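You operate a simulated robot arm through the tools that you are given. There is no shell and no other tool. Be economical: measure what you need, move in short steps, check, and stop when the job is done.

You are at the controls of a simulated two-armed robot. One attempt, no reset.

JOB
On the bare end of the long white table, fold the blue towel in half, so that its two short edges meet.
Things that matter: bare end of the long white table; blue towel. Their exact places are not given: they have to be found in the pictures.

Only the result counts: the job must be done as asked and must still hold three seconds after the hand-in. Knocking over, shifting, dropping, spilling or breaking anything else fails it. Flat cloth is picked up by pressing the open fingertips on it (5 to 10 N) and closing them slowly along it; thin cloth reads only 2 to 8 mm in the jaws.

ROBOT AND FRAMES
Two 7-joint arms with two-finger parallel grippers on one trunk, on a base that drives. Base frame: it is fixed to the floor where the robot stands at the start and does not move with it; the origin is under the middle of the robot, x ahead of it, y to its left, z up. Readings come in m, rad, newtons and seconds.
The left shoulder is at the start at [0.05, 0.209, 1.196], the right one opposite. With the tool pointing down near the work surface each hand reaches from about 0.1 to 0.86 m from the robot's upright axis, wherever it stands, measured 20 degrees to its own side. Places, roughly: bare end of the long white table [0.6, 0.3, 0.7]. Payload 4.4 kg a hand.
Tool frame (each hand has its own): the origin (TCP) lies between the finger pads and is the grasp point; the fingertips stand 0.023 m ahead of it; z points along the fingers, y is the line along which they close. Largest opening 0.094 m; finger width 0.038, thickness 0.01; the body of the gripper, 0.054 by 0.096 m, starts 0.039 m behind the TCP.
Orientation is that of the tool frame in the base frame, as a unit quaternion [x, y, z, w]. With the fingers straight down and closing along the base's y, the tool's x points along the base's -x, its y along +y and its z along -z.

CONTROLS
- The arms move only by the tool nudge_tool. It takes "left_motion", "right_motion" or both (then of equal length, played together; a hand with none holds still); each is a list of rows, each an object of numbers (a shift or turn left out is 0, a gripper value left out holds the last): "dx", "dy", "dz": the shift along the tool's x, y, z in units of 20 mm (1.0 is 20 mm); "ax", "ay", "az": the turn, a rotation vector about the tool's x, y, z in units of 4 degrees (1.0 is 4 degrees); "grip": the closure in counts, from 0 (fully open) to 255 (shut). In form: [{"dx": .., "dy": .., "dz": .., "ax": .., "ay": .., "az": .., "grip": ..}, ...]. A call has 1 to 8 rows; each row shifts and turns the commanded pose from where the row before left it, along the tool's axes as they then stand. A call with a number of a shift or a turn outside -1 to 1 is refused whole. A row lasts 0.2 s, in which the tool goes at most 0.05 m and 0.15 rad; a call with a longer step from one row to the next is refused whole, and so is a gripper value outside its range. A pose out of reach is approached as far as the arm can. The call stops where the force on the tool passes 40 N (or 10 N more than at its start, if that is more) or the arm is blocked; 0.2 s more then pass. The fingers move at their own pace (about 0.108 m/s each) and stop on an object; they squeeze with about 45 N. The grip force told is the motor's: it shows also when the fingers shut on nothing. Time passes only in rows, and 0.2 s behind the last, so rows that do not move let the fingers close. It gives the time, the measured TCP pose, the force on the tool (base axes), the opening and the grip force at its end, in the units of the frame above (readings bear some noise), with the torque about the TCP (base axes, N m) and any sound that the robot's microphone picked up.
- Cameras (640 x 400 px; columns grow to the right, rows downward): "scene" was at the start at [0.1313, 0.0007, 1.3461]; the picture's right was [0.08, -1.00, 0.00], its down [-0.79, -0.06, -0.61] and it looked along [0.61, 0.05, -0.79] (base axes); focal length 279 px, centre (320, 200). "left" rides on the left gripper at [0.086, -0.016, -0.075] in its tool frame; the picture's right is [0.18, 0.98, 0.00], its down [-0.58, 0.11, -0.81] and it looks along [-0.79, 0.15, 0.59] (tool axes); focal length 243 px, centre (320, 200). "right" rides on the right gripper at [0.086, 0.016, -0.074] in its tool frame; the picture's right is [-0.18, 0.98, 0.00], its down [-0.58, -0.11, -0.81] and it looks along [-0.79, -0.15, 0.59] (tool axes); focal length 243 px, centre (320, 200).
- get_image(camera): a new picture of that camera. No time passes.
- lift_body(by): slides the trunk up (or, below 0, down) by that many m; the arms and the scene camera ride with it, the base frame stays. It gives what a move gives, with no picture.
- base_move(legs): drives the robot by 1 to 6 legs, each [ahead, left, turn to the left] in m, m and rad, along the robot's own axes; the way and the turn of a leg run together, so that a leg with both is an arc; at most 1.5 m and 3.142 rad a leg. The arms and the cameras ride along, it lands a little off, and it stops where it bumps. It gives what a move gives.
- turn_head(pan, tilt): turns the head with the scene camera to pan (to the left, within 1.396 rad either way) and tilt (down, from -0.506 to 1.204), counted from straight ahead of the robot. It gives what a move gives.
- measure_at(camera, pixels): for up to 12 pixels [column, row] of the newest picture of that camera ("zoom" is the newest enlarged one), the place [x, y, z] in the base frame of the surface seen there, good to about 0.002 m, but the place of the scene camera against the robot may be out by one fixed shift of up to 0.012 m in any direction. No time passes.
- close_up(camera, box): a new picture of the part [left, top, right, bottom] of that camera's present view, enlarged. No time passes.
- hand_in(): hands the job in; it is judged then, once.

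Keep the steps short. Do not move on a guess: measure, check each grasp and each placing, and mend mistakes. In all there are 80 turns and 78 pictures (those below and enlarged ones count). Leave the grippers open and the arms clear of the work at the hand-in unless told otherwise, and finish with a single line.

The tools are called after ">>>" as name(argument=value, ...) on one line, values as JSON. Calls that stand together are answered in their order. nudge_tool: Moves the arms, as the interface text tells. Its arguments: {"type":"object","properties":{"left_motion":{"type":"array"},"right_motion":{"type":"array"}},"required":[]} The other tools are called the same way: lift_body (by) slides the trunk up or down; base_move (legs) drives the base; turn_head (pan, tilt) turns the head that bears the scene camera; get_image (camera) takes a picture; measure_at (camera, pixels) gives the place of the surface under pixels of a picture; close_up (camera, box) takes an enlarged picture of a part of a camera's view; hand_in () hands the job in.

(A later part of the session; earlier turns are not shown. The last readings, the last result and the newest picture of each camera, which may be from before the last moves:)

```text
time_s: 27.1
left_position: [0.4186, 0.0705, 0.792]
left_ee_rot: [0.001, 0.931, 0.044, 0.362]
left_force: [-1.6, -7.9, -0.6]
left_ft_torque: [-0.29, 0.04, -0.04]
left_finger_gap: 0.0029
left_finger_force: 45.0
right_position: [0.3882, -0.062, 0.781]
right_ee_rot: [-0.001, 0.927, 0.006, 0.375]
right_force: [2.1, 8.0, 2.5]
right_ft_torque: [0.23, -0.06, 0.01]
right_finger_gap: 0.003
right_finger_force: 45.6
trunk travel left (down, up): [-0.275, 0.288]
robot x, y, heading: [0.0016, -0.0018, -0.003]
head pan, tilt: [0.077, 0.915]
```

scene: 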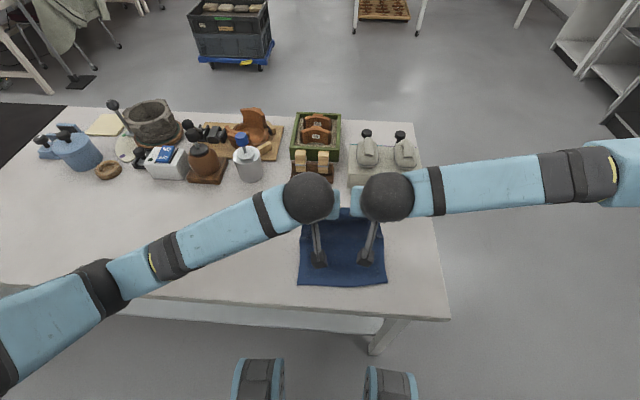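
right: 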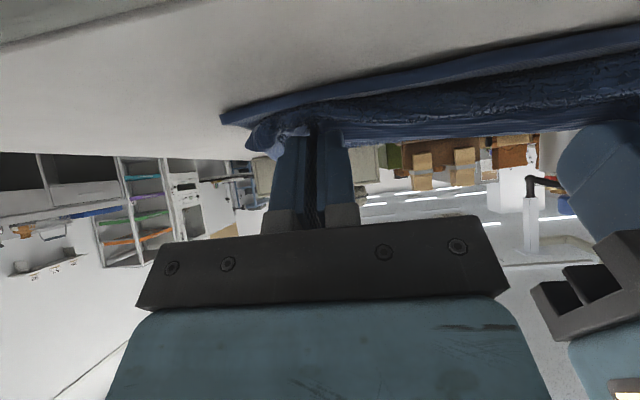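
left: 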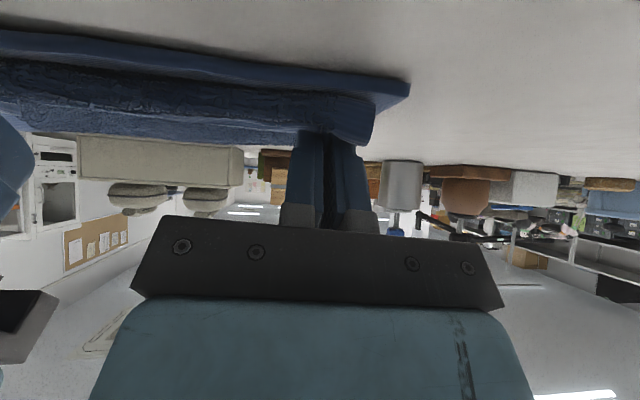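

Tension is down to 8 N. Now I'll take the left pitch back, 24° in small steps, and see whether it tracks.

>>> nudge_tool(left_motion=[{"ay": 0.8}, {"ay": 0.8}, {"ay": 0.8}, {"ay": 0.8}, {"ay": 0.8}, {"ay": 0.8}, {"ay": 0.8}, {}])

>>> close_up(camera="scene", box=[240, 170, 440, 330])

>>> get_image(camera="left")

```text
time_s: 27.8
left_position: [0.4135, 0.086, 0.7791]
left_ee_rot: [0.01, 0.952, 0.062, 0.301]
left_force: [-2.3, -29.0, 7.7]
left_ft_torque: [-1.03, 0.12, 0.0]
left_finger_gap: 0.0026
left_finger_force: 45.2
right_position: [0.3896, -0.0547, 0.784]
right_ee_rot: [-0.004, 0.927, 0.016, 0.376]
right_force: [3.4, 27.7, 0.2]
right_ft_torque: [0.83, -0.12, 0.2]
right_finger_gap: 0.0035
right_finger_force: 45.4
trunk travel left (down, up): [-0.275, 0.288]
robot x, y, heading: [-0.0026, 0.0031, -0.001]
head pan, tilt: [0.077, 0.915]
stopped in row 3 (left hand): the force on the tool passed its limit at 45 N (the readings are from after the stop); the commanded pose is now the measured one
```

```text
2.50 times, centred on (340, 250) of scene
```

zoom: 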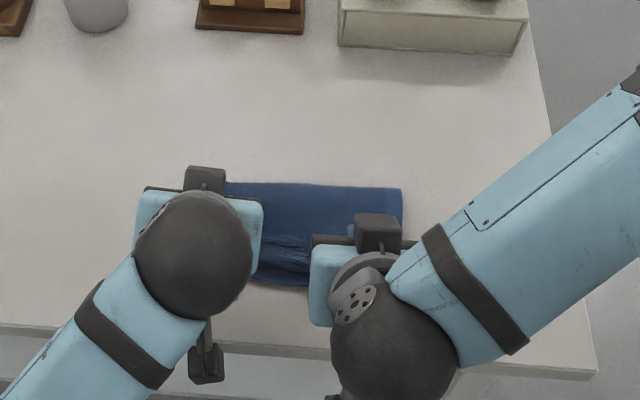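

```text
43 pictures are left
```

left: 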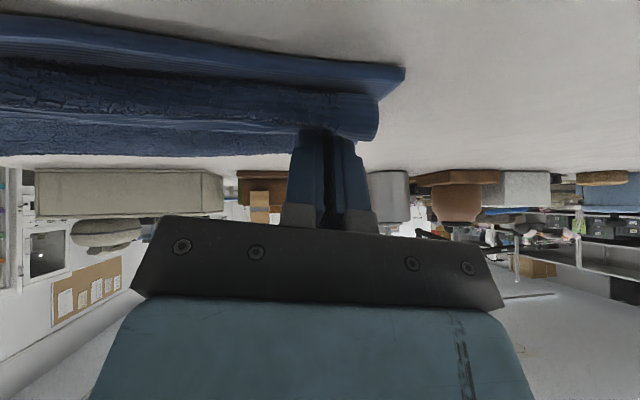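

Left still drifts at this close-in posture. The fold itself is intact and only the whole towel has slid left by 2–3 cm. I'll measure the lower and upper edges from the left camera before releasing.

>>> measure_at(camera="left", pixels=[[402, 72], [200, 45], [60, 28], [370, 125], [280, 128], [375, 105], [345, 133], [150, 105], [340, 65]])

>>> measure_at(camera="zoom", pixels=[[401, 192], [230, 185], [310, 285], [265, 285], [398, 240], [290, 240]])

```text
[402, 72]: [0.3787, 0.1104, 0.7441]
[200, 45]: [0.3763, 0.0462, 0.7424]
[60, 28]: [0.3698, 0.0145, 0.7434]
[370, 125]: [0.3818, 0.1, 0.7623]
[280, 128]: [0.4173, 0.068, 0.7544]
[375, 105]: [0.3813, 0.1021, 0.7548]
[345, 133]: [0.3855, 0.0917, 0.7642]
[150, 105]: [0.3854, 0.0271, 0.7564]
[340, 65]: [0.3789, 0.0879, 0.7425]
```

```text
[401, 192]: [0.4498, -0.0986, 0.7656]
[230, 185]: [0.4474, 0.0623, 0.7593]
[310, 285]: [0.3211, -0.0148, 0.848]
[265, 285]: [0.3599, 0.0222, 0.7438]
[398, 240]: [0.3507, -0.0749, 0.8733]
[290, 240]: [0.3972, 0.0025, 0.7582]
```

The lower near edge is at x≈0.378, and the upper layer's bend sits at x≈0.383, with its strip going back to the fingers. When the strip turns outward it would stick out past the lower edge by about 2–3 cm. I'll move both hands about 2 cm in +x and relieve the sideways tension before opening.

>>> nudge_tool(left_motion=[{}, {}, {"dx": -0.41, "dz": 0.29}, {"dx": -0.41, "dz": 0.29}, {}], right_motion=[{"dy": 0.4}, {"dy": 0.2}, {"dx": -0.36, "dz": 0.35}, {"dx": -0.36, "dz": 0.35}, {}])

>>> get_image(camera="left")

>>> get_image(camera="right")

```text
time_s: 29.0
left_position: [0.4338, 0.0907, 0.7776]
left_ee_rot: [0.009, 0.951, 0.068, 0.301]
left_force: [-4.7, -14.5, 12.1]
left_ft_torque: [-0.58, 0.16, -0.03]
left_finger_gap: 0.0028
left_finger_force: 44.8
right_position: [0.4094, -0.0462, 0.7834]
right_ee_rot: [-0.002, 0.927, 0.011, 0.375]
right_force: [1.9, 15.9, 0.7]
right_ft_torque: [0.5, -0.02, 0.09]
right_finger_gap: 0.003
right_finger_force: 44.4
trunk travel left (down, up): [-0.275, 0.288]
robot x, y, heading: [-0.0031, 0.0003, -0.004]
head pan, tilt: [0.077, 0.915]
```

```text
42 pictures are left
```

left: 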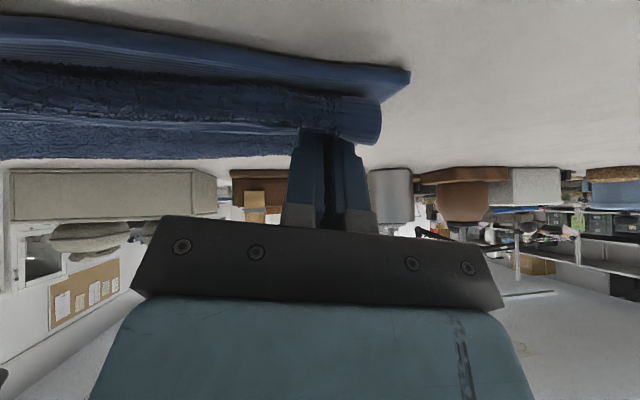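

```text
41 pictures are left
```

right: 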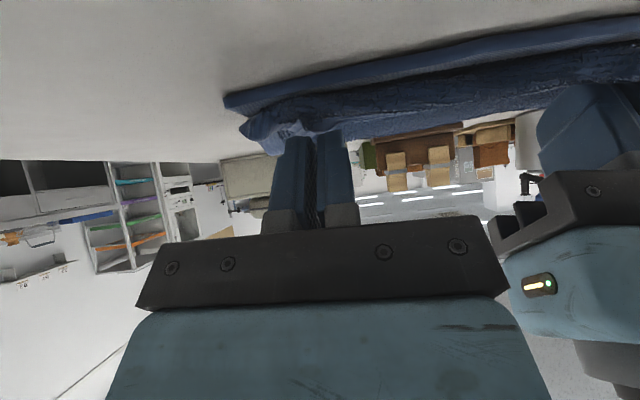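

Now I'll release. I'll raise left slightly, open both slowly, and look before retracting.

>>> nudge_tool(left_motion=[{"dx": -0.12, "dz": -0.1}, {"grip": 230}, {"grip": 200}, {"grip": 170}, {"grip": 150}, {}], right_motion=[{}, {"grip": 230}, {"grip": 200}, {"grip": 170}, {"grip": 150}, {}])

>>> get_image(camera="left")

>>> get_image(camera="right")

```text
time_s: 30.4
left_position: [0.4359, 0.0966, 0.7795]
left_ee_rot: [0.009, 0.95, 0.072, 0.302]
left_force: [-0.5, 0.3, 6.0]
left_ft_torque: [-0.08, 0.04, -0.02]
left_finger_gap: 0.038
left_finger_force: 0.1
right_position: [0.4081, -0.0465, 0.7825]
right_ee_rot: [-0.003, 0.928, 0.011, 0.373]
right_force: [0.3, -0.2, 0.3]
right_ft_torque: [-0.03, -0.01, -0.01]
right_finger_gap: 0.0385
right_finger_force: 0.1
trunk travel left (down, up): [-0.275, 0.288]
robot x, y, heading: [-0.0025, 0.0003, -0.002]
head pan, tilt: [0.077, 0.915]
```

```text
40 pictures are left
```

left: 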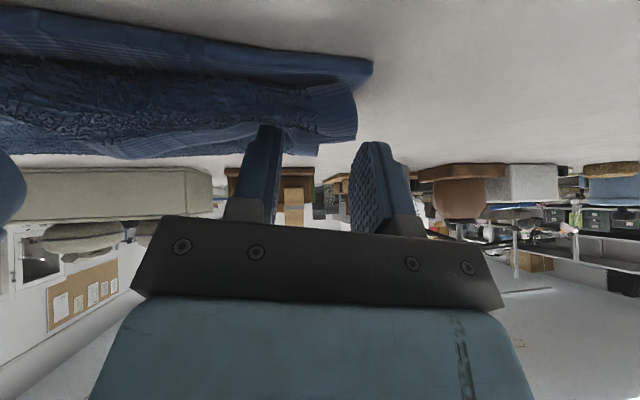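

```text
39 pictures are left
```

right: 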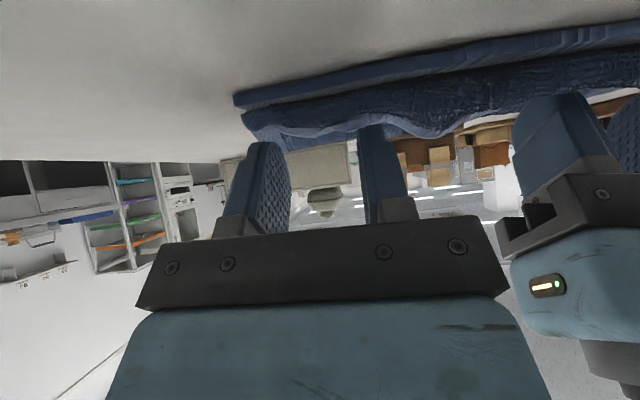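

Both released. The upper edge strip stands up and curls slightly away from me. I'll retract both hands back along their fingers.

>>> nudge_tool(left_motion=[{"dz": -0.6}, {"dz": -0.8}, {"dz": -0.8}, {"dz": -0.8}, {"dx": -0.3, "dz": -0.8}, {"dx": -0.3, "dz": -0.8}], right_motion=[{"dz": -0.6}, {"dz": -0.8}, {"dz": -0.8}, {"dz": -0.8}, {"dx": -0.3, "dz": -0.8}, {"dx": -0.3, "dz": -0.8}])

>>> get_image(camera="left")

>>> get_image(camera="right")

>>> get_image(camera="scene")

```text
time_s: 31.6
left_position: [0.4151, 0.1444, 0.8331]
left_ee_rot: [0.019, 0.938, 0.145, 0.315]
left_force: [0.8, -0.3, 0.3]
left_ft_torque: [0.0, -0.02, 0.03]
left_finger_gap: 0.0388
left_finger_force: 0.0
right_position: [0.3603, -0.0477, 0.8417]
right_ee_rot: [-0.002, 0.927, 0.01, 0.374]
right_force: [-0.1, -0.5, 0.8]
right_ft_torque: [-0.01, 0.0, 0.03]
right_finger_gap: 0.0386
right_finger_force: 0.0
trunk travel left (down, up): [-0.275, 0.288]
robot x, y, heading: [0.0027, -0.0007, -0.0]
head pan, tilt: [0.077, 0.915]
stopped in row 6 (left hand): the arm was blocked; the commanded pose is now the measured one
```

```text
38 pictures are left
```

left: 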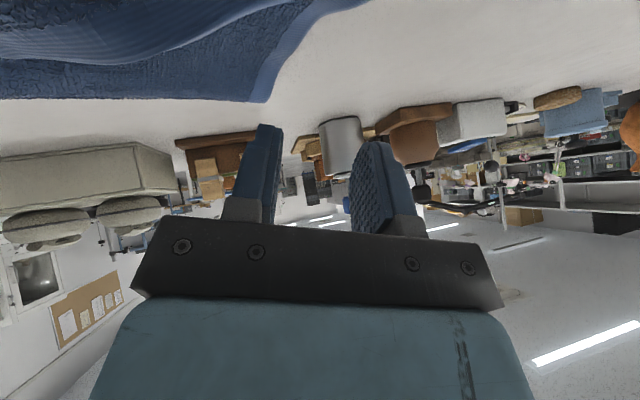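

```text
37 pictures are left
```

right: 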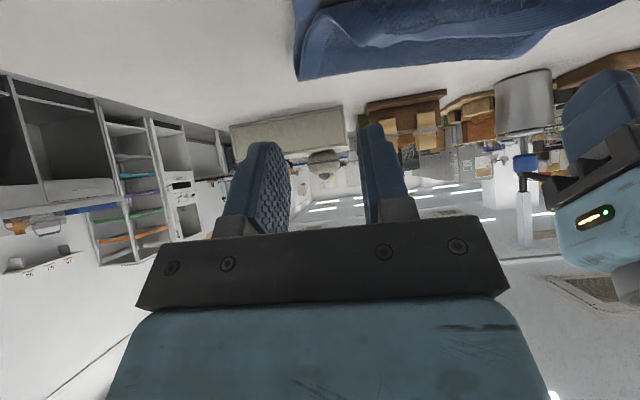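

```text
36 pictures are left
```

scene: 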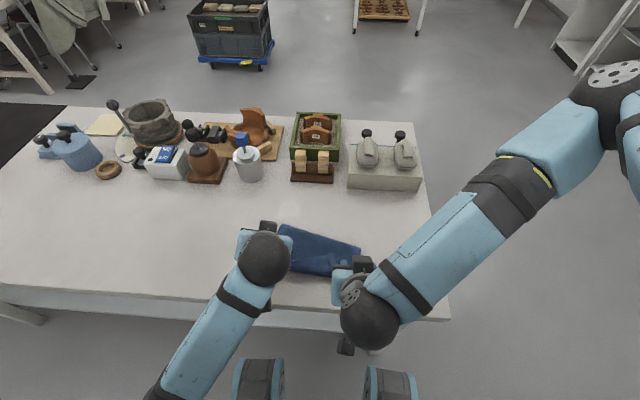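

The left arm is near its limit again. I'll raise both hands straight up, clear of the towel.

>>> nudge_tool(left_motion=[{"dx": -0.6, "dz": -0.3}, {"dx": -0.6, "dz": -0.4}, {"dx": -0.6, "dz": -0.5}, {"dx": -0.6, "dz": -0.5}, {"dx": -0.6, "dz": -0.5}, {"dx": -0.6, "dz": -0.5}, {"dx": -0.6, "dz": -0.5}], right_motion=[{"dx": -0.5, "dz": -0.5}, {"dx": -0.5, "dz": -0.5}, {"dx": -0.5, "dz": -0.5}, {"dx": -0.5, "dz": -0.5}, {"dx": -0.5, "dz": -0.5}, {"dx": -0.5, "dz": -0.5}, {"dx": -0.5, "dz": -0.5}])

>>> close_up(camera="scene", box=[220, 190, 420, 320])

```text
time_s: 32.8
left_position: [0.4248, 0.1715, 0.8766]
left_ee_rot: [0.047, 0.927, 0.212, 0.307]
left_force: [-1.0, -0.4, -0.9]
left_ft_torque: [-0.01, -0.03, 0.02]
left_finger_gap: 0.0389
left_finger_force: 0.1
right_position: [0.3628, -0.0481, 0.9116]
right_ee_rot: [-0.002, 0.927, 0.011, 0.375]
right_force: [0.6, -0.7, 0.0]
right_ft_torque: [0.01, 0.0, 0.0]
right_finger_gap: 0.0387
right_finger_force: 0.0
trunk travel left (down, up): [-0.275, 0.288]
robot x, y, heading: [0.0006, 0.0045, 0.0]
head pan, tilt: [0.077, 0.915]
stopped in row 5 (left hand): the arm was blocked; the commanded pose is now the measured one
```

```text
3.08 times, centred on (320, 255) of scene
```

zoom: 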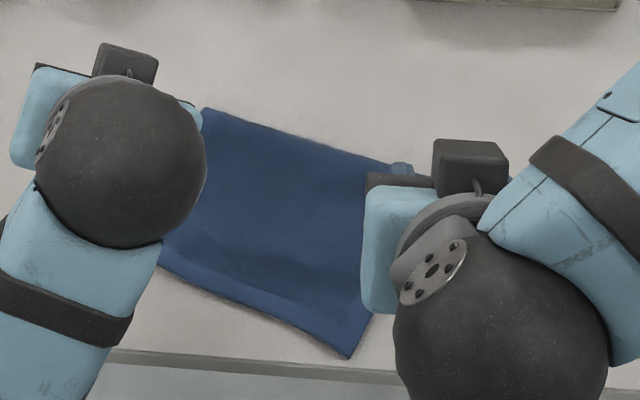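

I'll use the trunk to take both hands safely up, then back the robot off 0.25 m for a better working posture and view.

>>> lift_body(by=0.15)

>>> base_move(legs=[[-0.25, 0.0, 0.0]])

>>> get_image(camera="scene")

```text
time_s: 34.5
left_position: [0.4267, 0.1706, 1.0161]
left_ee_rot: [0.049, 0.927, 0.213, 0.304]
left_force: [0.7, 0.3, 0.3]
left_ft_torque: [0.01, 0.02, -0.04]
left_finger_gap: 0.0389
left_finger_force: 0.1
right_position: [0.3617, -0.0476, 1.0563]
right_ee_rot: [-0.003, 0.927, 0.011, 0.375]
right_force: [0.1, 0.1, 0.5]
right_ft_torque: [-0.04, 0.02, -0.01]
right_finger_gap: 0.0387
right_finger_force: 0.0
trunk travel left (down, up): [-0.425, 0.138]
robot x, y, heading: [0.0003, -0.0023, 0.002]
head pan, tilt: [0.077, 0.915]
```

```text
time_s: 36.3
left_position: [0.1835, 0.1697, 1.0176]
left_ee_rot: [0.051, 0.927, 0.212, 0.305]
left_force: [-0.5, 0.4, 0.6]
left_ft_torque: [0.03, 0.0, 0.03]
left_finger_gap: 0.0387
left_finger_force: 0.0
right_position: [0.1188, -0.0491, 1.0561]
right_ee_rot: [-0.001, 0.927, 0.01, 0.375]
right_force: [-0.1, -0.5, -0.1]
right_ft_torque: [-0.03, 0.02, 0.02]
right_finger_gap: 0.039
right_finger_force: 0.0
trunk travel left (down, up): [-0.425, 0.138]
robot x, y, heading: [-0.2412, -0.0016, 0.001]
head pan, tilt: [0.077, 0.915]
```

```text
34 pictures are left
```

scene: 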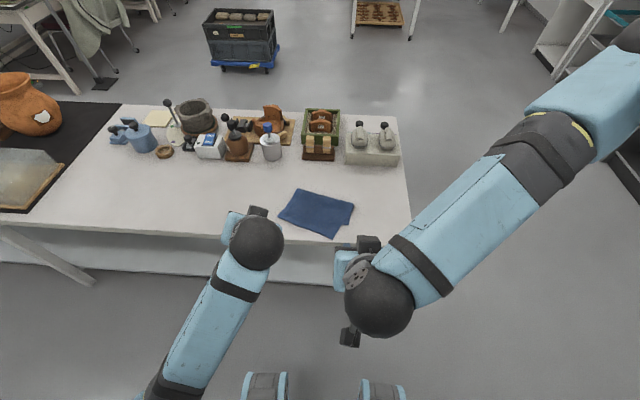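

The towel lies clear now, folded. I'll take a closer look and measure.

>>> close_up(camera="scene", box=[265, 180, 370, 246])

>>> measure_at(camera="zoom", pixels=[[320, 200]])

```text
6.06 times, centred on (318, 213) of scene
```

zoom: 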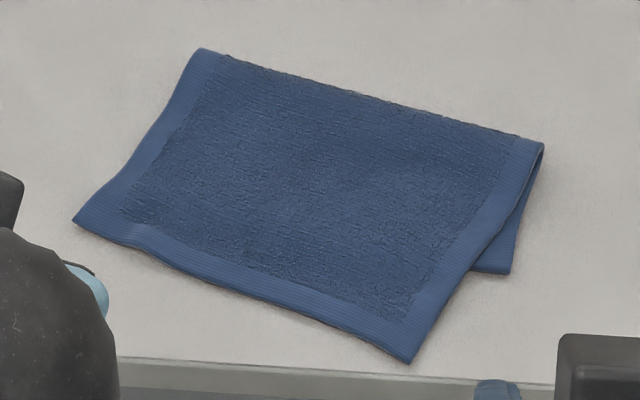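

```text
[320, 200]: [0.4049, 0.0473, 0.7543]
```

The strip has unfolded by itself. The upper layer is skewed against the lower, though: the upper right corner is at (410,362) while the lower right corner peeks out at (510,272). I'll measure all the corners.

>>> measure_at(camera="zoom", pixels=[[410, 359], [509, 271], [78, 220], [202, 52], [541, 146], [475, 268], [500, 232], [240, 290], [60, 230], [390, 362], [140, 240], [150, 130]])

```text
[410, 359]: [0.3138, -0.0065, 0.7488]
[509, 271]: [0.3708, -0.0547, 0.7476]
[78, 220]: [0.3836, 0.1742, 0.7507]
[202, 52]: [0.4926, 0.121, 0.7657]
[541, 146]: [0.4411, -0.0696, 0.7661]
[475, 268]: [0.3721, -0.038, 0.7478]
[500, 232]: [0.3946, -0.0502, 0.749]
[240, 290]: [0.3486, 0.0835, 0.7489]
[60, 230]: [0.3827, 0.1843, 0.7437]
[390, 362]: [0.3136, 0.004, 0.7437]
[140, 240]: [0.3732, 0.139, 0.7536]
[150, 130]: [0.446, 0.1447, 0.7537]
```

In this frame the upper edge runs from (0.314,-0.007) to (0.384,0.174). The lower right corner is at (0.371,-0.055), so the edges are 5–7 cm out. I'll redo the second half of the fold: pick the upper edge up again where it overhangs the lower layer, raise it, and lay it down in line. First I'll bring both hands back to straight down.

>>> nudge_tool(left_motion=[{"ax": 0.565, "ay": 0.813, "az": -0.136}, {"ax": 0.565, "ay": 0.813, "az": -0.136}, {"ax": 0.565, "ay": 0.813, "az": -0.136}, {"ax": 0.565, "ay": 0.813, "az": -0.136}, {"ax": 0.565, "ay": 0.813, "az": -0.136}, {"ax": 0.565, "ay": 0.813, "az": -0.136}, {"ax": 0.565, "ay": 0.813, "az": -0.136}, {"ax": 0.565, "ay": 0.813, "az": -0.136}], right_motion=[{"ay": 1}, {"ay": 1}, {"ay": 1}, {"ay": 1}, {"ay": 1}, {"ay": 1}, {"ay": 1}, {"ay": 1}])

>>> nudge_tool(left_motion=[{"ax": 0.565, "ay": 0.813, "az": -0.136}, {"ax": 0.565, "ay": 0.813, "az": -0.136}, {"ax": 0.565, "ay": 0.813, "az": -0.136}, {}], right_motion=[{"ay": 1}, {"ay": 1}, {"ay": 1}, {}])

```text
time_s: 38.0
left_position: [0.1794, 0.2307, 0.9976]
left_ee_rot: [0.032, 0.978, 0.172, 0.109]
left_force: [0.2, 0.3, 0.2]
left_ft_torque: [0.0, 0.02, -0.01]
left_finger_gap: 0.0387
left_finger_force: 0.0
right_position: [0.1189, -0.0487, 1.0553]
right_ee_rot: [-0.005, 0.99, 0.01, 0.144]
right_force: [0.1, 0.1, -0.3]
right_ft_torque: [-0.05, -0.04, 0.05]
right_finger_gap: 0.0387
right_finger_force: 0.1
trunk travel left (down, up): [-0.425, 0.138]
robot x, y, heading: [-0.2444, 0.0019, -0.002]
head pan, tilt: [0.077, 0.915]
stopped in row 8 (left hand): the arm was blocked; the commanded pose is now the measured one
```

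```text
time_s: 38.6
left_position: [0.1737, 0.2972, 0.9841]
left_ee_rot: [0.029, 0.971, 0.234, 0.046]
left_force: [-0.3, 0.4, 0.1]
left_ft_torque: [-0.03, 0.02, -0.02]
left_finger_gap: 0.039
left_finger_force: 0.0
right_position: [0.1197, -0.0485, 1.0574]
right_ee_rot: [-0.005, 0.997, 0.009, 0.079]
right_force: [-0.3, -0.1, -0.7]
right_ft_torque: [-0.03, 0.0, -0.01]
right_finger_gap: 0.0387
right_finger_force: 0.0
trunk travel left (down, up): [-0.425, 0.138]
robot x, y, heading: [-0.2401, -0.0012, 0.001]
head pan, tilt: [0.077, 0.915]
stopped in row 3 (left hand): the arm was blocked; the commanded pose is now the measured one
```

The left arm is stuck against a joint limit while folded in so close. I'll reach it forward, at height, to free it. Right finishes straightening and moves ahead too.

>>> nudge_tool(left_motion=[{"dx": -0.8}, {"dx": -0.8}, {"dx": -0.8}, {"dx": -0.8}, {"dx": -0.8}, {"dx": -0.8}, {"dx": -0.8}, {"dx": -0.8}], right_motion=[{"ay": 1}, {"ay": 1}, {"ay": 0.25}, {"dx": -0.8}, {"dx": -0.8}, {"dx": -0.8}, {"dx": -0.8}, {"dx": -0.8}])

```text
time_s: 40.4
left_position: [0.3014, 0.2884, 0.9976]
left_ee_rot: [0.029, 0.971, 0.235, 0.046]
left_force: [0.1, -0.3, 0.4]
left_ft_torque: [-0.03, 0.03, -0.03]
left_finger_gap: 0.0387
left_finger_force: 0.1
right_position: [0.2015, -0.0479, 1.0583]
right_ee_rot: [-0.006, 1.0, 0.01, 0.001]
right_force: [-1.1, -0.8, 0.1]
right_ft_torque: [0.02, -0.03, 0.01]
right_finger_gap: 0.0388
right_finger_force: 0.1
trunk travel left (down, up): [-0.425, 0.138]
robot x, y, heading: [-0.2456, 0.001, -0.004]
head pan, tilt: [0.077, 0.915]
```

Left now tracks. I'll straighten left out (27.7°) and move right further ahead.

>>> nudge_tool(left_motion=[{"ax": 0.96, "ay": 0.19, "az": -0.12}, {"ax": 0.96, "ay": 0.19, "az": -0.12}, {"ax": 0.96, "ay": 0.19, "az": -0.12}, {"ax": 0.96, "ay": 0.19, "az": -0.12}, {"ax": 0.96, "ay": 0.19, "az": -0.12}, {"ax": 0.96, "ay": 0.19, "az": -0.12}, {"ax": 0.96, "ay": 0.19, "az": -0.12}], right_motion=[{"dx": -0.6}, {"dx": -0.6}, {"dx": -0.6}, {"dx": -0.6}, {"dx": -0.6}, {"dx": -0.6}, {"dx": -0.6}])

>>> get_image(camera="right")

>>> get_image(camera="left")

```text
time_s: 41.7
left_position: [0.2983, 0.3657, 1.0006]
left_ee_rot: [-0.02, 0.992, 0.121, 0.007]
left_force: [0.3, -0.5, 0.9]
left_ft_torque: [0.0, -0.03, 0.01]
left_finger_gap: 0.0386
left_finger_force: 0.0
right_position: [0.2663, -0.0459, 1.0555]
right_ee_rot: [-0.006, 1.0, 0.007, 0.001]
right_force: [0.0, 0.0, -0.4]
right_ft_torque: [0.02, 0.01, -0.01]
right_finger_gap: 0.0388
right_finger_force: 0.1
trunk travel left (down, up): [-0.425, 0.138]
robot x, y, heading: [-0.2457, -0.0012, -0.006]
head pan, tilt: [0.077, 0.915]
stopped in row 6 (left hand): the arm was blocked; the commanded pose is now the measured one
```

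```text
32 pictures are left
```

right: 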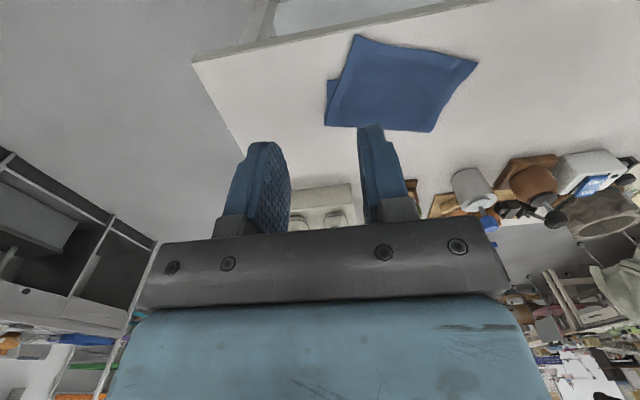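

```text
31 pictures are left
```

left: 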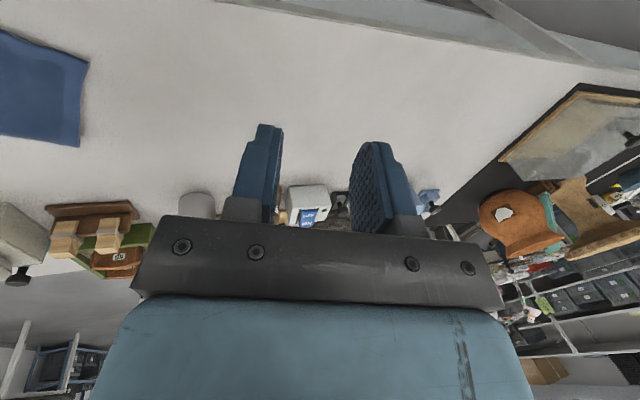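

Left needs more forward extension. I'll move it ahead 0.16 m while removing the last 14° of roll. I'll measure the towel in the right camera at the same time.

>>> measure_at(camera="right", pixels=[[356, 37], [474, 62], [329, 82], [327, 123], [431, 130], [331, 105], [415, 50]])

>>> nudge_tool(left_motion=[{"dx": -1}, {"dx": -1}, {"dx": -1}, {"dx": -1, "ax": 0.6}, {"dx": -1, "ax": 0.7}, {"dx": -1, "ax": 0.7}, {"dx": -1, "ax": 0.7}, {"dx": -1, "ax": 0.7}])

```text
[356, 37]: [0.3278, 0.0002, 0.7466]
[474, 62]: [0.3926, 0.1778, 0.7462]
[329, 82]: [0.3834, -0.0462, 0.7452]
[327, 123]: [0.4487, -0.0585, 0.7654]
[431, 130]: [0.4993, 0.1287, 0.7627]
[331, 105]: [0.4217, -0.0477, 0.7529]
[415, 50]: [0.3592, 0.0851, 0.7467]
```

```text
time_s: 43.5
left_position: [0.4607, 0.3708, 1.0022]
left_ee_rot: [-0.019, 1.0, 0.004, 0.009]
left_force: [-1.0, 0.2, -0.7]
left_ft_torque: [-0.01, 0.03, 0.02]
left_finger_gap: 0.0386
left_finger_force: 0.1
right_position: [0.2677, -0.047, 1.0577]
right_ee_rot: [-0.005, 1.0, 0.009, 0.001]
right_force: [-0.3, -0.2, 0.2]
right_ft_torque: [-0.04, 0.01, 0.02]
right_finger_gap: 0.0387
right_finger_force: 0.2
trunk travel left (down, up): [-0.425, 0.138]
robot x, y, heading: [-0.2405, -0.0001, -0.002]
head pan, tilt: [0.077, 0.915]
```

The right wrist camera gives, in the robot frame:

| Corner | x | y |
|---|---|---|
| Upper right | 0.327 | 0.001 |
| Upper left | 0.393 | 0.179 |
| Lower right | 0.383 | -0.048 |
| Fold right | 0.449 | -0.060 |
| Fold left | 0.499 | 0.128 |

The upper edge is turned 20°. I'll bring both hands over it, then yaw them to suit.

>>> nudge_tool(left_motion=[{"dx": 0.51, "dy": -1, "dz": 0.5}, {"dx": 0.51, "dy": -1, "dz": 0.5}, {"dx": 0.51, "dy": -1, "dz": 0.5}, {"dx": 0.51, "dy": -1, "dz": 0.5}, {"dx": 0.51, "dy": -1, "dz": 0.5}, {"dx": 0.51, "dy": -1, "dz": 0.5}, {"dx": 0.51, "dy": -1, "dz": 0.5}, {"dx": 0.51, "dy": -1, "dz": 0.5}], right_motion=[{"dx": -0.42, "dy": 0.45, "dz": 0.9}, {"dx": -0.42, "dy": 0.45, "dz": 0.9}, {"dx": -0.42, "dy": 0.45, "dz": 0.9}, {"dx": -0.42, "dy": 0.45, "dz": 0.9}, {"dx": -0.42, "dy": 0.45, "dz": 0.9}, {"dx": -0.42, "dy": 0.45, "dz": 0.9}, {"dx": -0.42, "dy": 0.45, "dz": 0.9}, {"dx": -0.42, "dy": 0.45, "dz": 0.9}])

>>> nudge_tool(left_motion=[{"az": 1}, {"az": 1}, {"az": 1}, {"az": 1}, {"az": 1}, {}], right_motion=[{"az": 1}, {"az": 1}, {"az": 1}, {"az": 1}, {"az": 1}, {}])

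>>> get_image(camera="right")

>>> get_image(camera="left")

```text
time_s: 45.5
left_position: [0.3978, 0.2308, 0.9391]
left_ee_rot: [-0.028, 0.999, 0.016, 0.026]
left_force: [-0.1, -0.2, 1.3]
left_ft_torque: [0.01, 0.0, 0.02]
left_finger_gap: 0.0388
left_finger_force: 0.1
right_position: [0.3319, 0.0288, 0.9153]
right_ee_rot: [-0.004, 1.0, 0.009, 0.001]
right_force: [-0.9, -0.4, -0.8]
right_ft_torque: [-0.01, -0.04, -0.01]
right_finger_gap: 0.0386
right_finger_force: 0.1
trunk travel left (down, up): [-0.425, 0.138]
robot x, y, heading: [-0.2405, -0.0012, -0.002]
head pan, tilt: [0.077, 0.915]
stopped in row 8 (left hand): the arm was blocked; the commanded pose is now the measured one
```

```text
time_s: 46.9
left_position: [0.3972, 0.2293, 0.9399]
left_ee_rot: [0.147, 0.989, 0.019, 0.023]
left_force: [0.0, 0.2, 0.2]
left_ft_torque: [0.02, -0.02, -0.02]
left_finger_gap: 0.0386
left_finger_force: 0.0
right_position: [0.3331, 0.0287, 0.9153]
right_ee_rot: [0.169, 0.986, 0.009, -0.001]
right_force: [0.1, 0.3, -0.1]
right_ft_torque: [-0.01, -0.01, 0.05]
right_finger_gap: 0.0389
right_finger_force: 0.0
trunk travel left (down, up): [-0.425, 0.138]
robot x, y, heading: [-0.2404, 0.0013, -0.001]
head pan, tilt: [0.077, 0.915]
```

```text
30 pictures are left
```

right: 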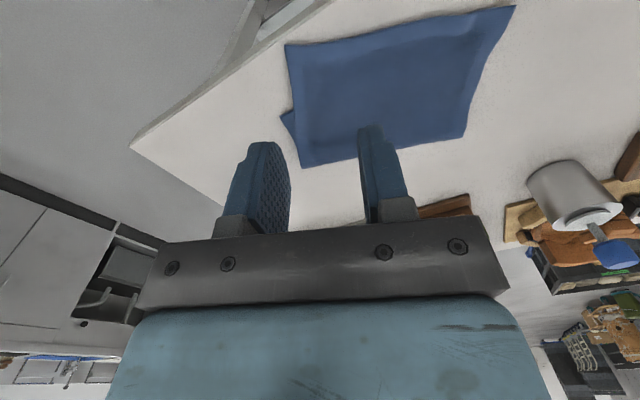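

```text
29 pictures are left
```

left: 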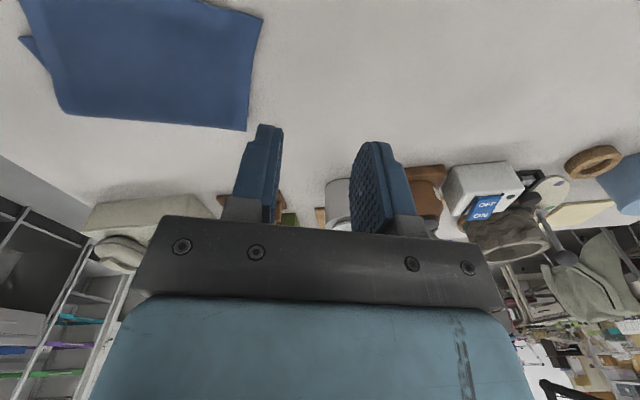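

Left was blocked around y = 0.23. I'll look at the arm posture in the scene view.

>>> get_image(camera="scene")

```text
28 pictures are left
```

scene: 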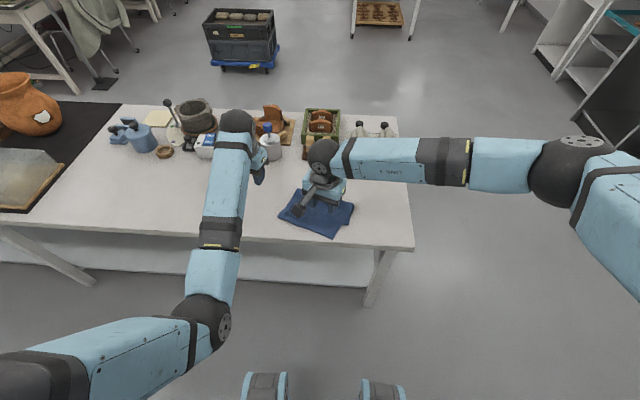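

The left elbow has swung inward, which blocks it from crossing further right. I'll shift the base 0.13 m to the right so that the left grip point lies further to the robot's left. The hands are high and clear.

>>> base_move(legs=[[0.0, -0.13, 0.0]])

>>> nudge_tool(left_motion=[{"dy": 0.1, "dz": 0.3}, {"dz": 0.5}, {"dz": 0.5}, {"dz": 0.5}], right_motion=[{"dy": 0.7}, {"dy": 0.8}, {"dy": 0.8}, {"dy": 0.8}])

>>> get_image(camera="left")

```text
time_s: 48.8
left_position: [0.3973, 0.0961, 0.9387]
left_ee_rot: [0.147, 0.989, 0.019, 0.024]
left_force: [0.0, 0.1, 0.0]
left_ft_torque: [-0.01, -0.01, -0.01]
left_finger_gap: 0.0386
left_finger_force: 0.1
right_position: [0.3333, -0.104, 0.9155]
right_ee_rot: [0.167, 0.986, 0.01, -0.001]
right_force: [-0.4, 0.6, 0.5]
right_ft_torque: [-0.01, -0.02, 0.01]
right_finger_gap: 0.0387
right_finger_force: 0.0
trunk travel left (down, up): [-0.425, 0.138]
robot x, y, heading: [-0.2419, -0.1311, -0.003]
head pan, tilt: [0.077, 0.915]
```

```text
time_s: 49.8
left_position: [0.4008, 0.0997, 0.9034]
left_ee_rot: [0.146, 0.989, 0.019, 0.024]
left_force: [-0.2, -0.1, 0.7]
left_ft_torque: [-0.02, -0.01, 0.0]
left_finger_gap: 0.0385
left_finger_force: 0.1
right_position: [0.3552, -0.0428, 0.9173]
right_ee_rot: [0.169, 0.986, 0.008, 0.0]
right_force: [0.4, 0.5, 0.2]
right_ft_torque: [-0.02, 0.02, -0.02]
right_finger_gap: 0.0386
right_finger_force: 0.1
trunk travel left (down, up): [-0.425, 0.138]
robot x, y, heading: [-0.2416, -0.1305, -0.0]
head pan, tilt: [0.077, 0.915]
```

```text
27 pictures are left
```

left: 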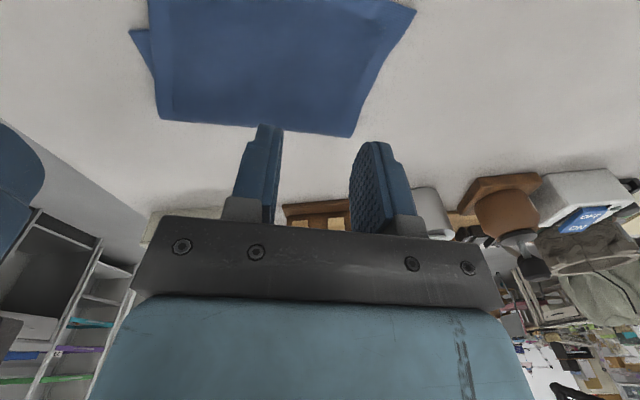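

Left moves freely here. Now I'll bring both over their grip points and down to about z = 0.79.

>>> nudge_tool(left_motion=[{"ax": 0.5, "ay": 0.6, "az": 0.6}, {"dx": 0.27, "dy": 0.29, "dz": 0.8}, {"dx": 0.27, "dy": 0.29, "dz": 0.8}, {"dx": 0.27, "dy": 0.29, "dz": 0.8}, {"dx": 0.27, "dy": 0.29, "dz": 0.8}, {"dx": 0.27, "dy": 0.29, "dz": 0.8}, {"dx": 0.27, "dy": 0.29, "dz": 0.8}, {"dx": 0.27, "dy": 0.29, "dz": 0.8}], right_motion=[{}, {"dx": 0.31, "dy": 0.44, "dz": 0.9}, {"dx": 0.31, "dy": 0.44, "dz": 0.9}, {"dx": 0.31, "dy": 0.44, "dz": 0.9}, {"dx": 0.31, "dy": 0.44, "dz": 0.9}, {"dx": 0.31, "dy": 0.44, "dz": 0.9}, {"dx": 0.31, "dy": 0.44, "dz": 0.9}, {"dx": 0.31, "dy": 0.44, "dz": 0.9}])

>>> get_image(camera="left")

>>> get_image(camera="right")

```text
time_s: 51.6
left_position: [0.3772, 0.1507, 0.7921]
left_ee_rot: [0.168, 0.986, 0.005, -0.001]
left_force: [0.8, 0.6, 0.8]
left_ft_torque: [-0.03, 0.01, 0.04]
left_finger_gap: 0.0389
left_finger_force: 0.1
right_position: [0.3328, 0.0304, 0.7909]
right_ee_rot: [0.168, 0.986, 0.008, 0.0]
right_force: [-0.6, 0.3, -0.1]
right_ft_torque: [0.0, 0.01, -0.02]
right_finger_gap: 0.0387
right_finger_force: 0.1
trunk travel left (down, up): [-0.425, 0.138]
robot x, y, heading: [-0.2418, -0.1295, -0.004]
head pan, tilt: [0.077, 0.915]
```

```text
26 pictures are left
```

left: 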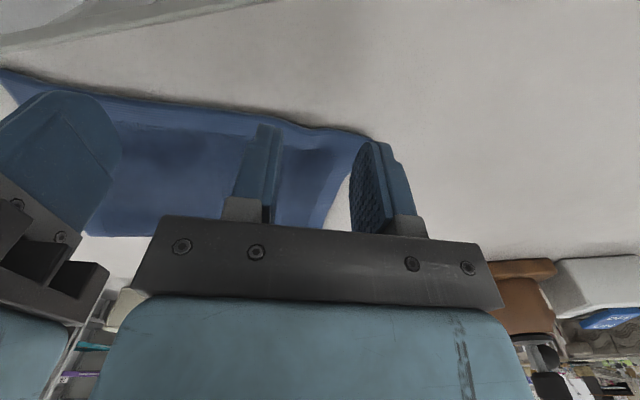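

```text
25 pictures are left
```

right: 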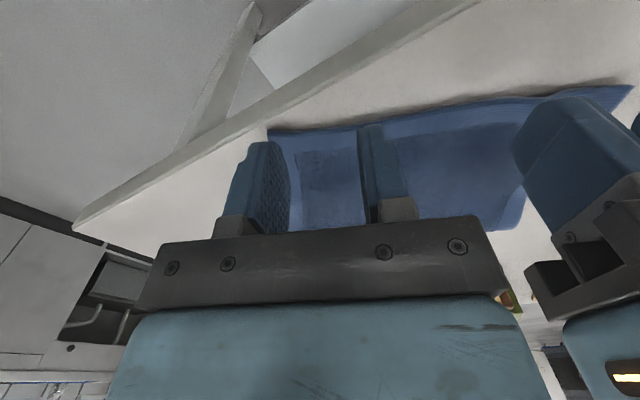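

I'll verify the edge and corner positions relative to the fingers.

>>> measure_at(camera="left", pixels=[[310, 129], [370, 138], [345, 134], [225, 116]])

>>> measure_at(camera="right", pixels=[[320, 132], [271, 134], [345, 130], [430, 116], [300, 136], [628, 90]])

```text
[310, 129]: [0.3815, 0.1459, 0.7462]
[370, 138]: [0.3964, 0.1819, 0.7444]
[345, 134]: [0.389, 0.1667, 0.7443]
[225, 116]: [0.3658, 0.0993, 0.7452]
```

```text
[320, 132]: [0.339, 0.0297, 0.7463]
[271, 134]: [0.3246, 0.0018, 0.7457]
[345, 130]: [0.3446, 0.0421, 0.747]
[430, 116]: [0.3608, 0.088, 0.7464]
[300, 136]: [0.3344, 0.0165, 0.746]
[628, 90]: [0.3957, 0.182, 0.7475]
```

The overlap is about 13 mm. I'll move in 3 mm and go down to just touching.

>>> nudge_tool(left_motion=[{"dx": -0.15, "dz": 0.3}, {"dz": 0.4}, {"dz": 0.3}, {"dz": 0.15}, {"dz": 0.08}, {}], right_motion=[{"dx": -0.15, "dz": 0.3}, {"dz": 0.4}, {"dz": 0.3}, {"dz": 0.15}, {"dz": 0.05}, {}])

```text
time_s: 53.0
left_position: [0.3796, 0.1512, 0.7679]
left_ee_rot: [0.168, 0.986, 0.006, -0.001]
left_force: [0.3, 0.0, -0.1]
left_ft_torque: [0.02, -0.02, -0.01]
left_finger_gap: 0.0388
left_finger_force: 0.0
right_position: [0.3362, 0.0294, 0.7665]
right_ee_rot: [0.168, 0.986, 0.009, 0.0]
right_force: [0.1, -0.4, 1.8]
right_ft_torque: [-0.05, -0.03, 0.04]
right_finger_gap: 0.0386
right_finger_force: 0.0
trunk travel left (down, up): [-0.425, 0.138]
robot x, y, heading: [-0.2375, -0.1329, -0.005]
head pan, tilt: [0.077, 0.915]
```

Right is at 2 N and left at 0. I'll press a bit more.

>>> nudge_tool(left_motion=[{"dz": 0.1}, {"dz": 0.06}, {}], right_motion=[{"dz": 0.05}, {"dz": 0.04}, {}])

```text
time_s: 53.8
left_position: [0.379, 0.1513, 0.7668]
left_ee_rot: [0.167, 0.986, 0.006, 0.001]
left_force: [0.1, 1.1, 8.1]
left_ft_torque: [-0.08, -0.03, 0.02]
left_finger_gap: 0.0388
left_finger_force: 0.1
right_position: [0.3369, 0.0287, 0.7675]
right_ee_rot: [0.168, 0.986, 0.009, 0.001]
right_force: [1.1, -0.6, 4.2]
right_ft_torque: [-0.08, -0.07, 0.01]
right_finger_gap: 0.0387
right_finger_force: 0.2
trunk travel left (down, up): [-0.425, 0.138]
robot x, y, heading: [-0.2446, -0.1314, -0.001]
head pan, tilt: [0.077, 0.915]
```

Left reads 8 N and right 4 N, which is fine. I'll close slowly with the same inward drift, pressing right a little more.

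>>> nudge_tool(left_motion=[{"grip": 165}, {"grip": 180, "dy": -0.05}, {"grip": 194, "dy": -0.05}, {"grip": 207, "dy": -0.1}, {"grip": 220, "dy": -0.1}, {"grip": 233, "dy": -0.1}, {"grip": 245}, {"grip": 255}], right_motion=[{"grip": 165, "dz": 0.04}, {"grip": 180, "dy": 0.05}, {"grip": 194, "dy": 0.05}, {"grip": 207, "dy": 0.1}, {"grip": 220, "dy": 0.1}, {"grip": 233, "dy": 0.1}, {"grip": 245}, {"grip": 255}])

>>> get_image(camera="left")

>>> get_image(camera="right")

```text
time_s: 55.6
left_position: [0.3757, 0.1411, 0.767]
left_ee_rot: [0.167, 0.986, 0.005, 0.0]
left_force: [-3.2, -6.9, 10.1]
left_ft_torque: [-0.26, -0.02, -0.12]
left_finger_gap: 0.0039
left_finger_force: 45.3
right_position: [0.3441, 0.0264, 0.766]
right_ee_rot: [0.174, 0.985, 0.007, 0.003]
right_force: [2.0, 7.4, 14.5]
right_ft_torque: [0.11, -0.24, 0.1]
right_finger_gap: 0.0032
right_finger_force: 45.2
trunk travel left (down, up): [-0.425, 0.138]
robot x, y, heading: [-0.2415, -0.1294, -0.004]
head pan, tilt: [0.077, 0.915]
```

```text
24 pictures are left
```

left: 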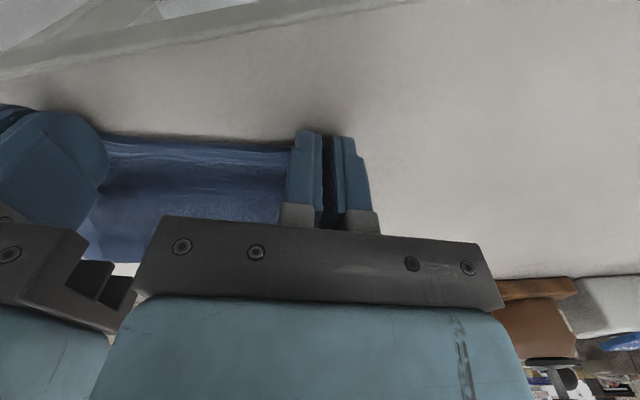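

```text
23 pictures are left
```

right: 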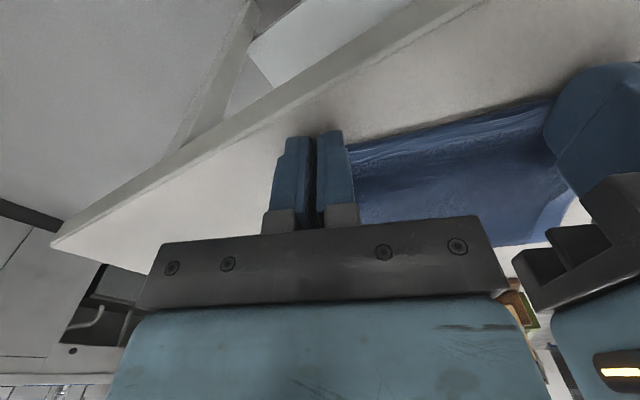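

Both grip. But the laying path would take left to about 0.21 m left of the robot's axis, where it was blocked before. Rather than risk that while holding cloth, I'll release, lift off and shift the base another 7 cm right first.

>>> nudge_tool(left_motion=[{"grip": 235, "dy": 0.1}, {"grip": 210, "dy": 0.2}, {"grip": 185, "dy": 0.1}, {"grip": 150}, {"dz": -0.5}, {"dz": -0.8}, {"dz": -0.8}], right_motion=[{"grip": 235}, {"grip": 210}, {"grip": 185}, {"grip": 150}, {"dz": -0.5}, {"dz": -0.8}, {"dz": -0.8}])

>>> base_move(legs=[[0.0, -0.07, 0.0]])

>>> get_image(camera="left")

>>> get_image(camera="right")

```text
time_s: 57.2
left_position: [0.3808, 0.1481, 0.8057]
left_ee_rot: [0.167, 0.986, 0.005, -0.001]
left_force: [0.0, 0.0, 0.9]
left_ft_torque: [-0.04, -0.01, -0.03]
left_finger_gap: 0.0386
left_finger_force: 0.1
right_position: [0.3372, 0.0371, 0.8058]
right_ee_rot: [0.167, 0.986, 0.009, 0.0]
right_force: [0.4, 0.0, 0.3]
right_ft_torque: [0.01, -0.01, 0.02]
right_finger_gap: 0.0389
right_finger_force: 0.0
trunk travel left (down, up): [-0.425, 0.138]
robot x, y, heading: [-0.2397, -0.1354, 0.001]
head pan, tilt: [0.077, 0.915]
```

```text
time_s: 58.5
left_position: [0.3802, 0.0783, 0.8057]
left_ee_rot: [0.168, 0.986, 0.006, -0.001]
left_force: [0.7, -0.2, 0.2]
left_ft_torque: [-0.01, 0.0, -0.01]
left_finger_gap: 0.0388
left_finger_force: 0.0
right_position: [0.3384, -0.0338, 0.8063]
right_ee_rot: [0.169, 0.986, 0.009, 0.0]
right_force: [0.2, -0.4, -0.4]
right_ft_torque: [0.03, 0.01, -0.01]
right_finger_gap: 0.0387
right_finger_force: 0.0
trunk travel left (down, up): [-0.425, 0.138]
robot x, y, heading: [-0.2418, -0.2042, 0.001]
head pan, tilt: [0.077, 0.915]
```

```text
22 pictures are left
```

left: 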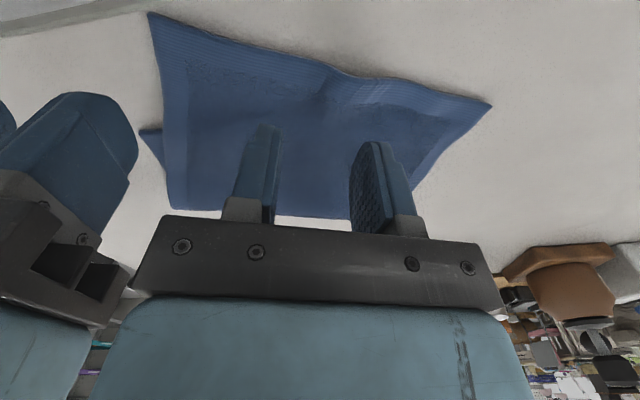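

```text
21 pictures are left
```

right: 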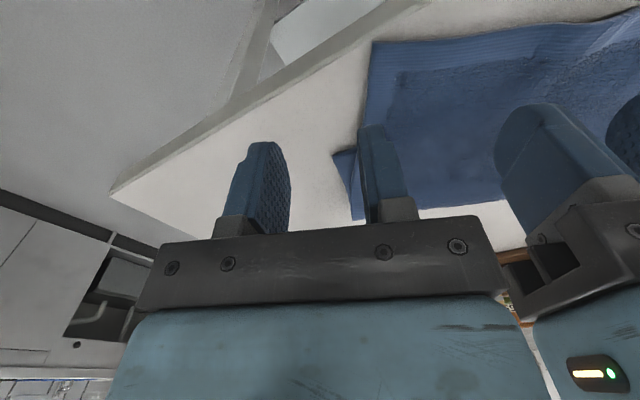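

Now I'll measure the upper corners, the edge, the lower corner and the fold from the left and right cameras.

>>> measure_at(camera="left", pixels=[[151, 15], [487, 103], [330, 70], [420, 88], [240, 42], [144, 133], [172, 206], [160, 165], [346, 216], [165, 135]])

>>> measure_at(camera="right", pixels=[[374, 44], [336, 156], [357, 217], [450, 36], [350, 190], [620, 17]])

```text
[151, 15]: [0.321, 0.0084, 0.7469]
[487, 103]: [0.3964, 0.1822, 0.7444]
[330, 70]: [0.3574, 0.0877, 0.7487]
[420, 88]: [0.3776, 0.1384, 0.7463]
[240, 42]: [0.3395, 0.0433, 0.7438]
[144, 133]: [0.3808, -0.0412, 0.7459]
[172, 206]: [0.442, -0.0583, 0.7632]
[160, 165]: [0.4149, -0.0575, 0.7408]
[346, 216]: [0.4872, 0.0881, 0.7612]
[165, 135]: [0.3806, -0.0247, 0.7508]
```

```text
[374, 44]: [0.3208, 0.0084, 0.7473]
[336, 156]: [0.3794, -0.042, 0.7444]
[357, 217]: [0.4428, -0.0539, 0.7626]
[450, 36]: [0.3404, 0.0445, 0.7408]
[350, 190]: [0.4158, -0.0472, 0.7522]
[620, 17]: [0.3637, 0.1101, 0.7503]
```

Upper corners are now at (0.321, 0.009) and (0.397, 0.182), and the lower right corner is at (0.380, -0.042). I'll move both hands to the grip points, yaw 4° more, and come down close.

>>> nudge_tool(left_motion=[{"dx": 0.244, "dy": 0.73}, {"dx": 0.244, "dy": 0.73}, {"dx": 0.244, "dy": 0.73}, {"dx": 0.244, "dy": 0.73}, {"dx": 0.244, "dy": 0.73}, {"az": 1}, {"dz": 0.9}, {"dz": 0.9}], right_motion=[{"dx": 0.296, "dy": 0.665}, {"dx": 0.296, "dy": 0.665}, {"dx": 0.296, "dy": 0.665}, {"dx": 0.296, "dy": 0.665}, {"dx": 0.296, "dy": 0.665}, {"az": 1}, {"dz": 0.9}, {"dz": 0.95}])

>>> get_image(camera="right")

```text
time_s: 60.2
left_position: [0.3828, 0.155, 0.7702]
left_ee_rot: [0.202, 0.979, 0.007, -0.002]
left_force: [0.1, 0.3, 0.3]
left_ft_torque: [0.01, -0.07, -0.02]
left_finger_gap: 0.0386
left_finger_force: 0.1
right_position: [0.3443, -0.0249, 0.7931]
right_ee_rot: [0.209, 0.978, 0.008, 0.004]
right_force: [-0.3, -0.1, 0.2]
right_ft_torque: [0.0, 0.0, 0.01]
right_finger_gap: 0.0386
right_finger_force: 0.0
right hand out of reach, approached as far as the arm can: row 3, 4, 5, 7, 8
trunk travel left (down, up): [-0.425, 0.138]
robot x, y, heading: [-0.2433, -0.2028, -0.001]
head pan, tilt: [0.077, 0.915]
```

```text
20 pictures are left
```

right: 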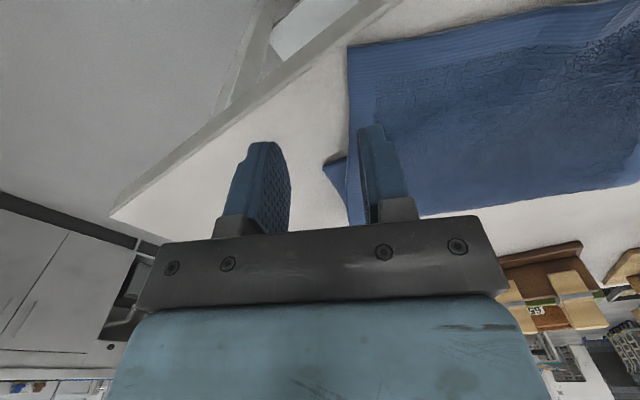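

Right can't reach that far across with the trunk raised. I'll lift both hands 16 cm and lower the trunk 15 cm, bringing the shoulders closer.

>>> nudge_tool(left_motion=[{"dz": -1}, {"dz": -1}, {"dz": -1}, {"dz": -1}, {"dz": -1}, {"dz": -1}, {"dz": -1}, {"dz": -1}], right_motion=[{"dz": -1}, {"dz": -1}, {"dz": -1}, {"dz": -1}, {"dz": -1}, {"dz": -1}, {"dz": -1}, {"dz": -1}])

>>> lift_body(by=-0.13)

```text
time_s: 62.0
left_position: [0.38, 0.1549, 0.9309]
left_ee_rot: [0.202, 0.979, 0.006, -0.001]
left_force: [-1.0, 0.1, 0.7]
left_ft_torque: [0.0, 0.03, -0.02]
left_finger_gap: 0.0388
left_finger_force: 0.1
right_position: [0.3318, -0.0166, 0.9476]
right_ee_rot: [0.202, 0.979, 0.009, -0.001]
right_force: [-0.5, 0.4, -0.7]
right_ft_torque: [-0.01, 0.03, 0.0]
right_finger_gap: 0.0386
right_finger_force: 0.0
trunk travel left (down, up): [-0.425, 0.138]
robot x, y, heading: [-0.2461, -0.2049, -0.001]
head pan, tilt: [0.077, 0.915]
```

```text
time_s: 63.6
left_position: [0.3799, 0.1546, 0.7995]
left_ee_rot: [0.202, 0.979, 0.005, 0.0]
left_force: [-0.2, 0.3, 0.4]
left_ft_torque: [0.03, -0.02, 0.03]
left_finger_gap: 0.0385
left_finger_force: 0.1
right_position: [0.3316, -0.0163, 0.8178]
right_ee_rot: [0.203, 0.979, 0.009, -0.001]
right_force: [-1.1, -0.4, -1.3]
right_ft_torque: [0.0, -0.02, -0.05]
right_finger_gap: 0.0384
right_finger_force: 0.1
trunk travel left (down, up): [-0.295, 0.268]
robot x, y, heading: [-0.2419, -0.2061, -0.003]
head pan, tilt: [0.077, 0.915]
```

Now I'll move right to its grip point.

>>> nudge_tool(left_motion=[{}, {}, {}, {"dz": 0.5}, {"dz": 0.5}, {"dz": 0.4}], right_motion=[{"dx": 0.27, "dy": 0.63}, {"dx": 0.27, "dy": 0.63}, {"dx": 0.27, "dy": 0.63}, {"dx": 0.27, "dy": 0.63, "dz": 0.7}, {"dz": 0.8}, {"dz": 0.7}])

```text
time_s: 65.0
left_position: [0.3801, 0.1561, 0.7716]
left_ee_rot: [0.202, 0.979, 0.005, 0.0]
left_force: [-1.0, -0.8, -0.6]
left_ft_torque: [0.04, 0.0, 0.02]
left_finger_gap: 0.0385
left_finger_force: 0.0
right_position: [0.3319, 0.0387, 0.7815]
right_ee_rot: [0.203, 0.979, 0.009, 0.0]
right_force: [-0.1, -0.9, 1.3]
right_ft_torque: [0.01, 0.0, 0.0]
right_finger_gap: 0.0387
right_finger_force: 0.1
right hand out of reach, approached as far as the arm can: row 6
trunk travel left (down, up): [-0.295, 0.268]
robot x, y, heading: [-0.2452, -0.2042, -0.0]
head pan, tilt: [0.077, 0.915]
```

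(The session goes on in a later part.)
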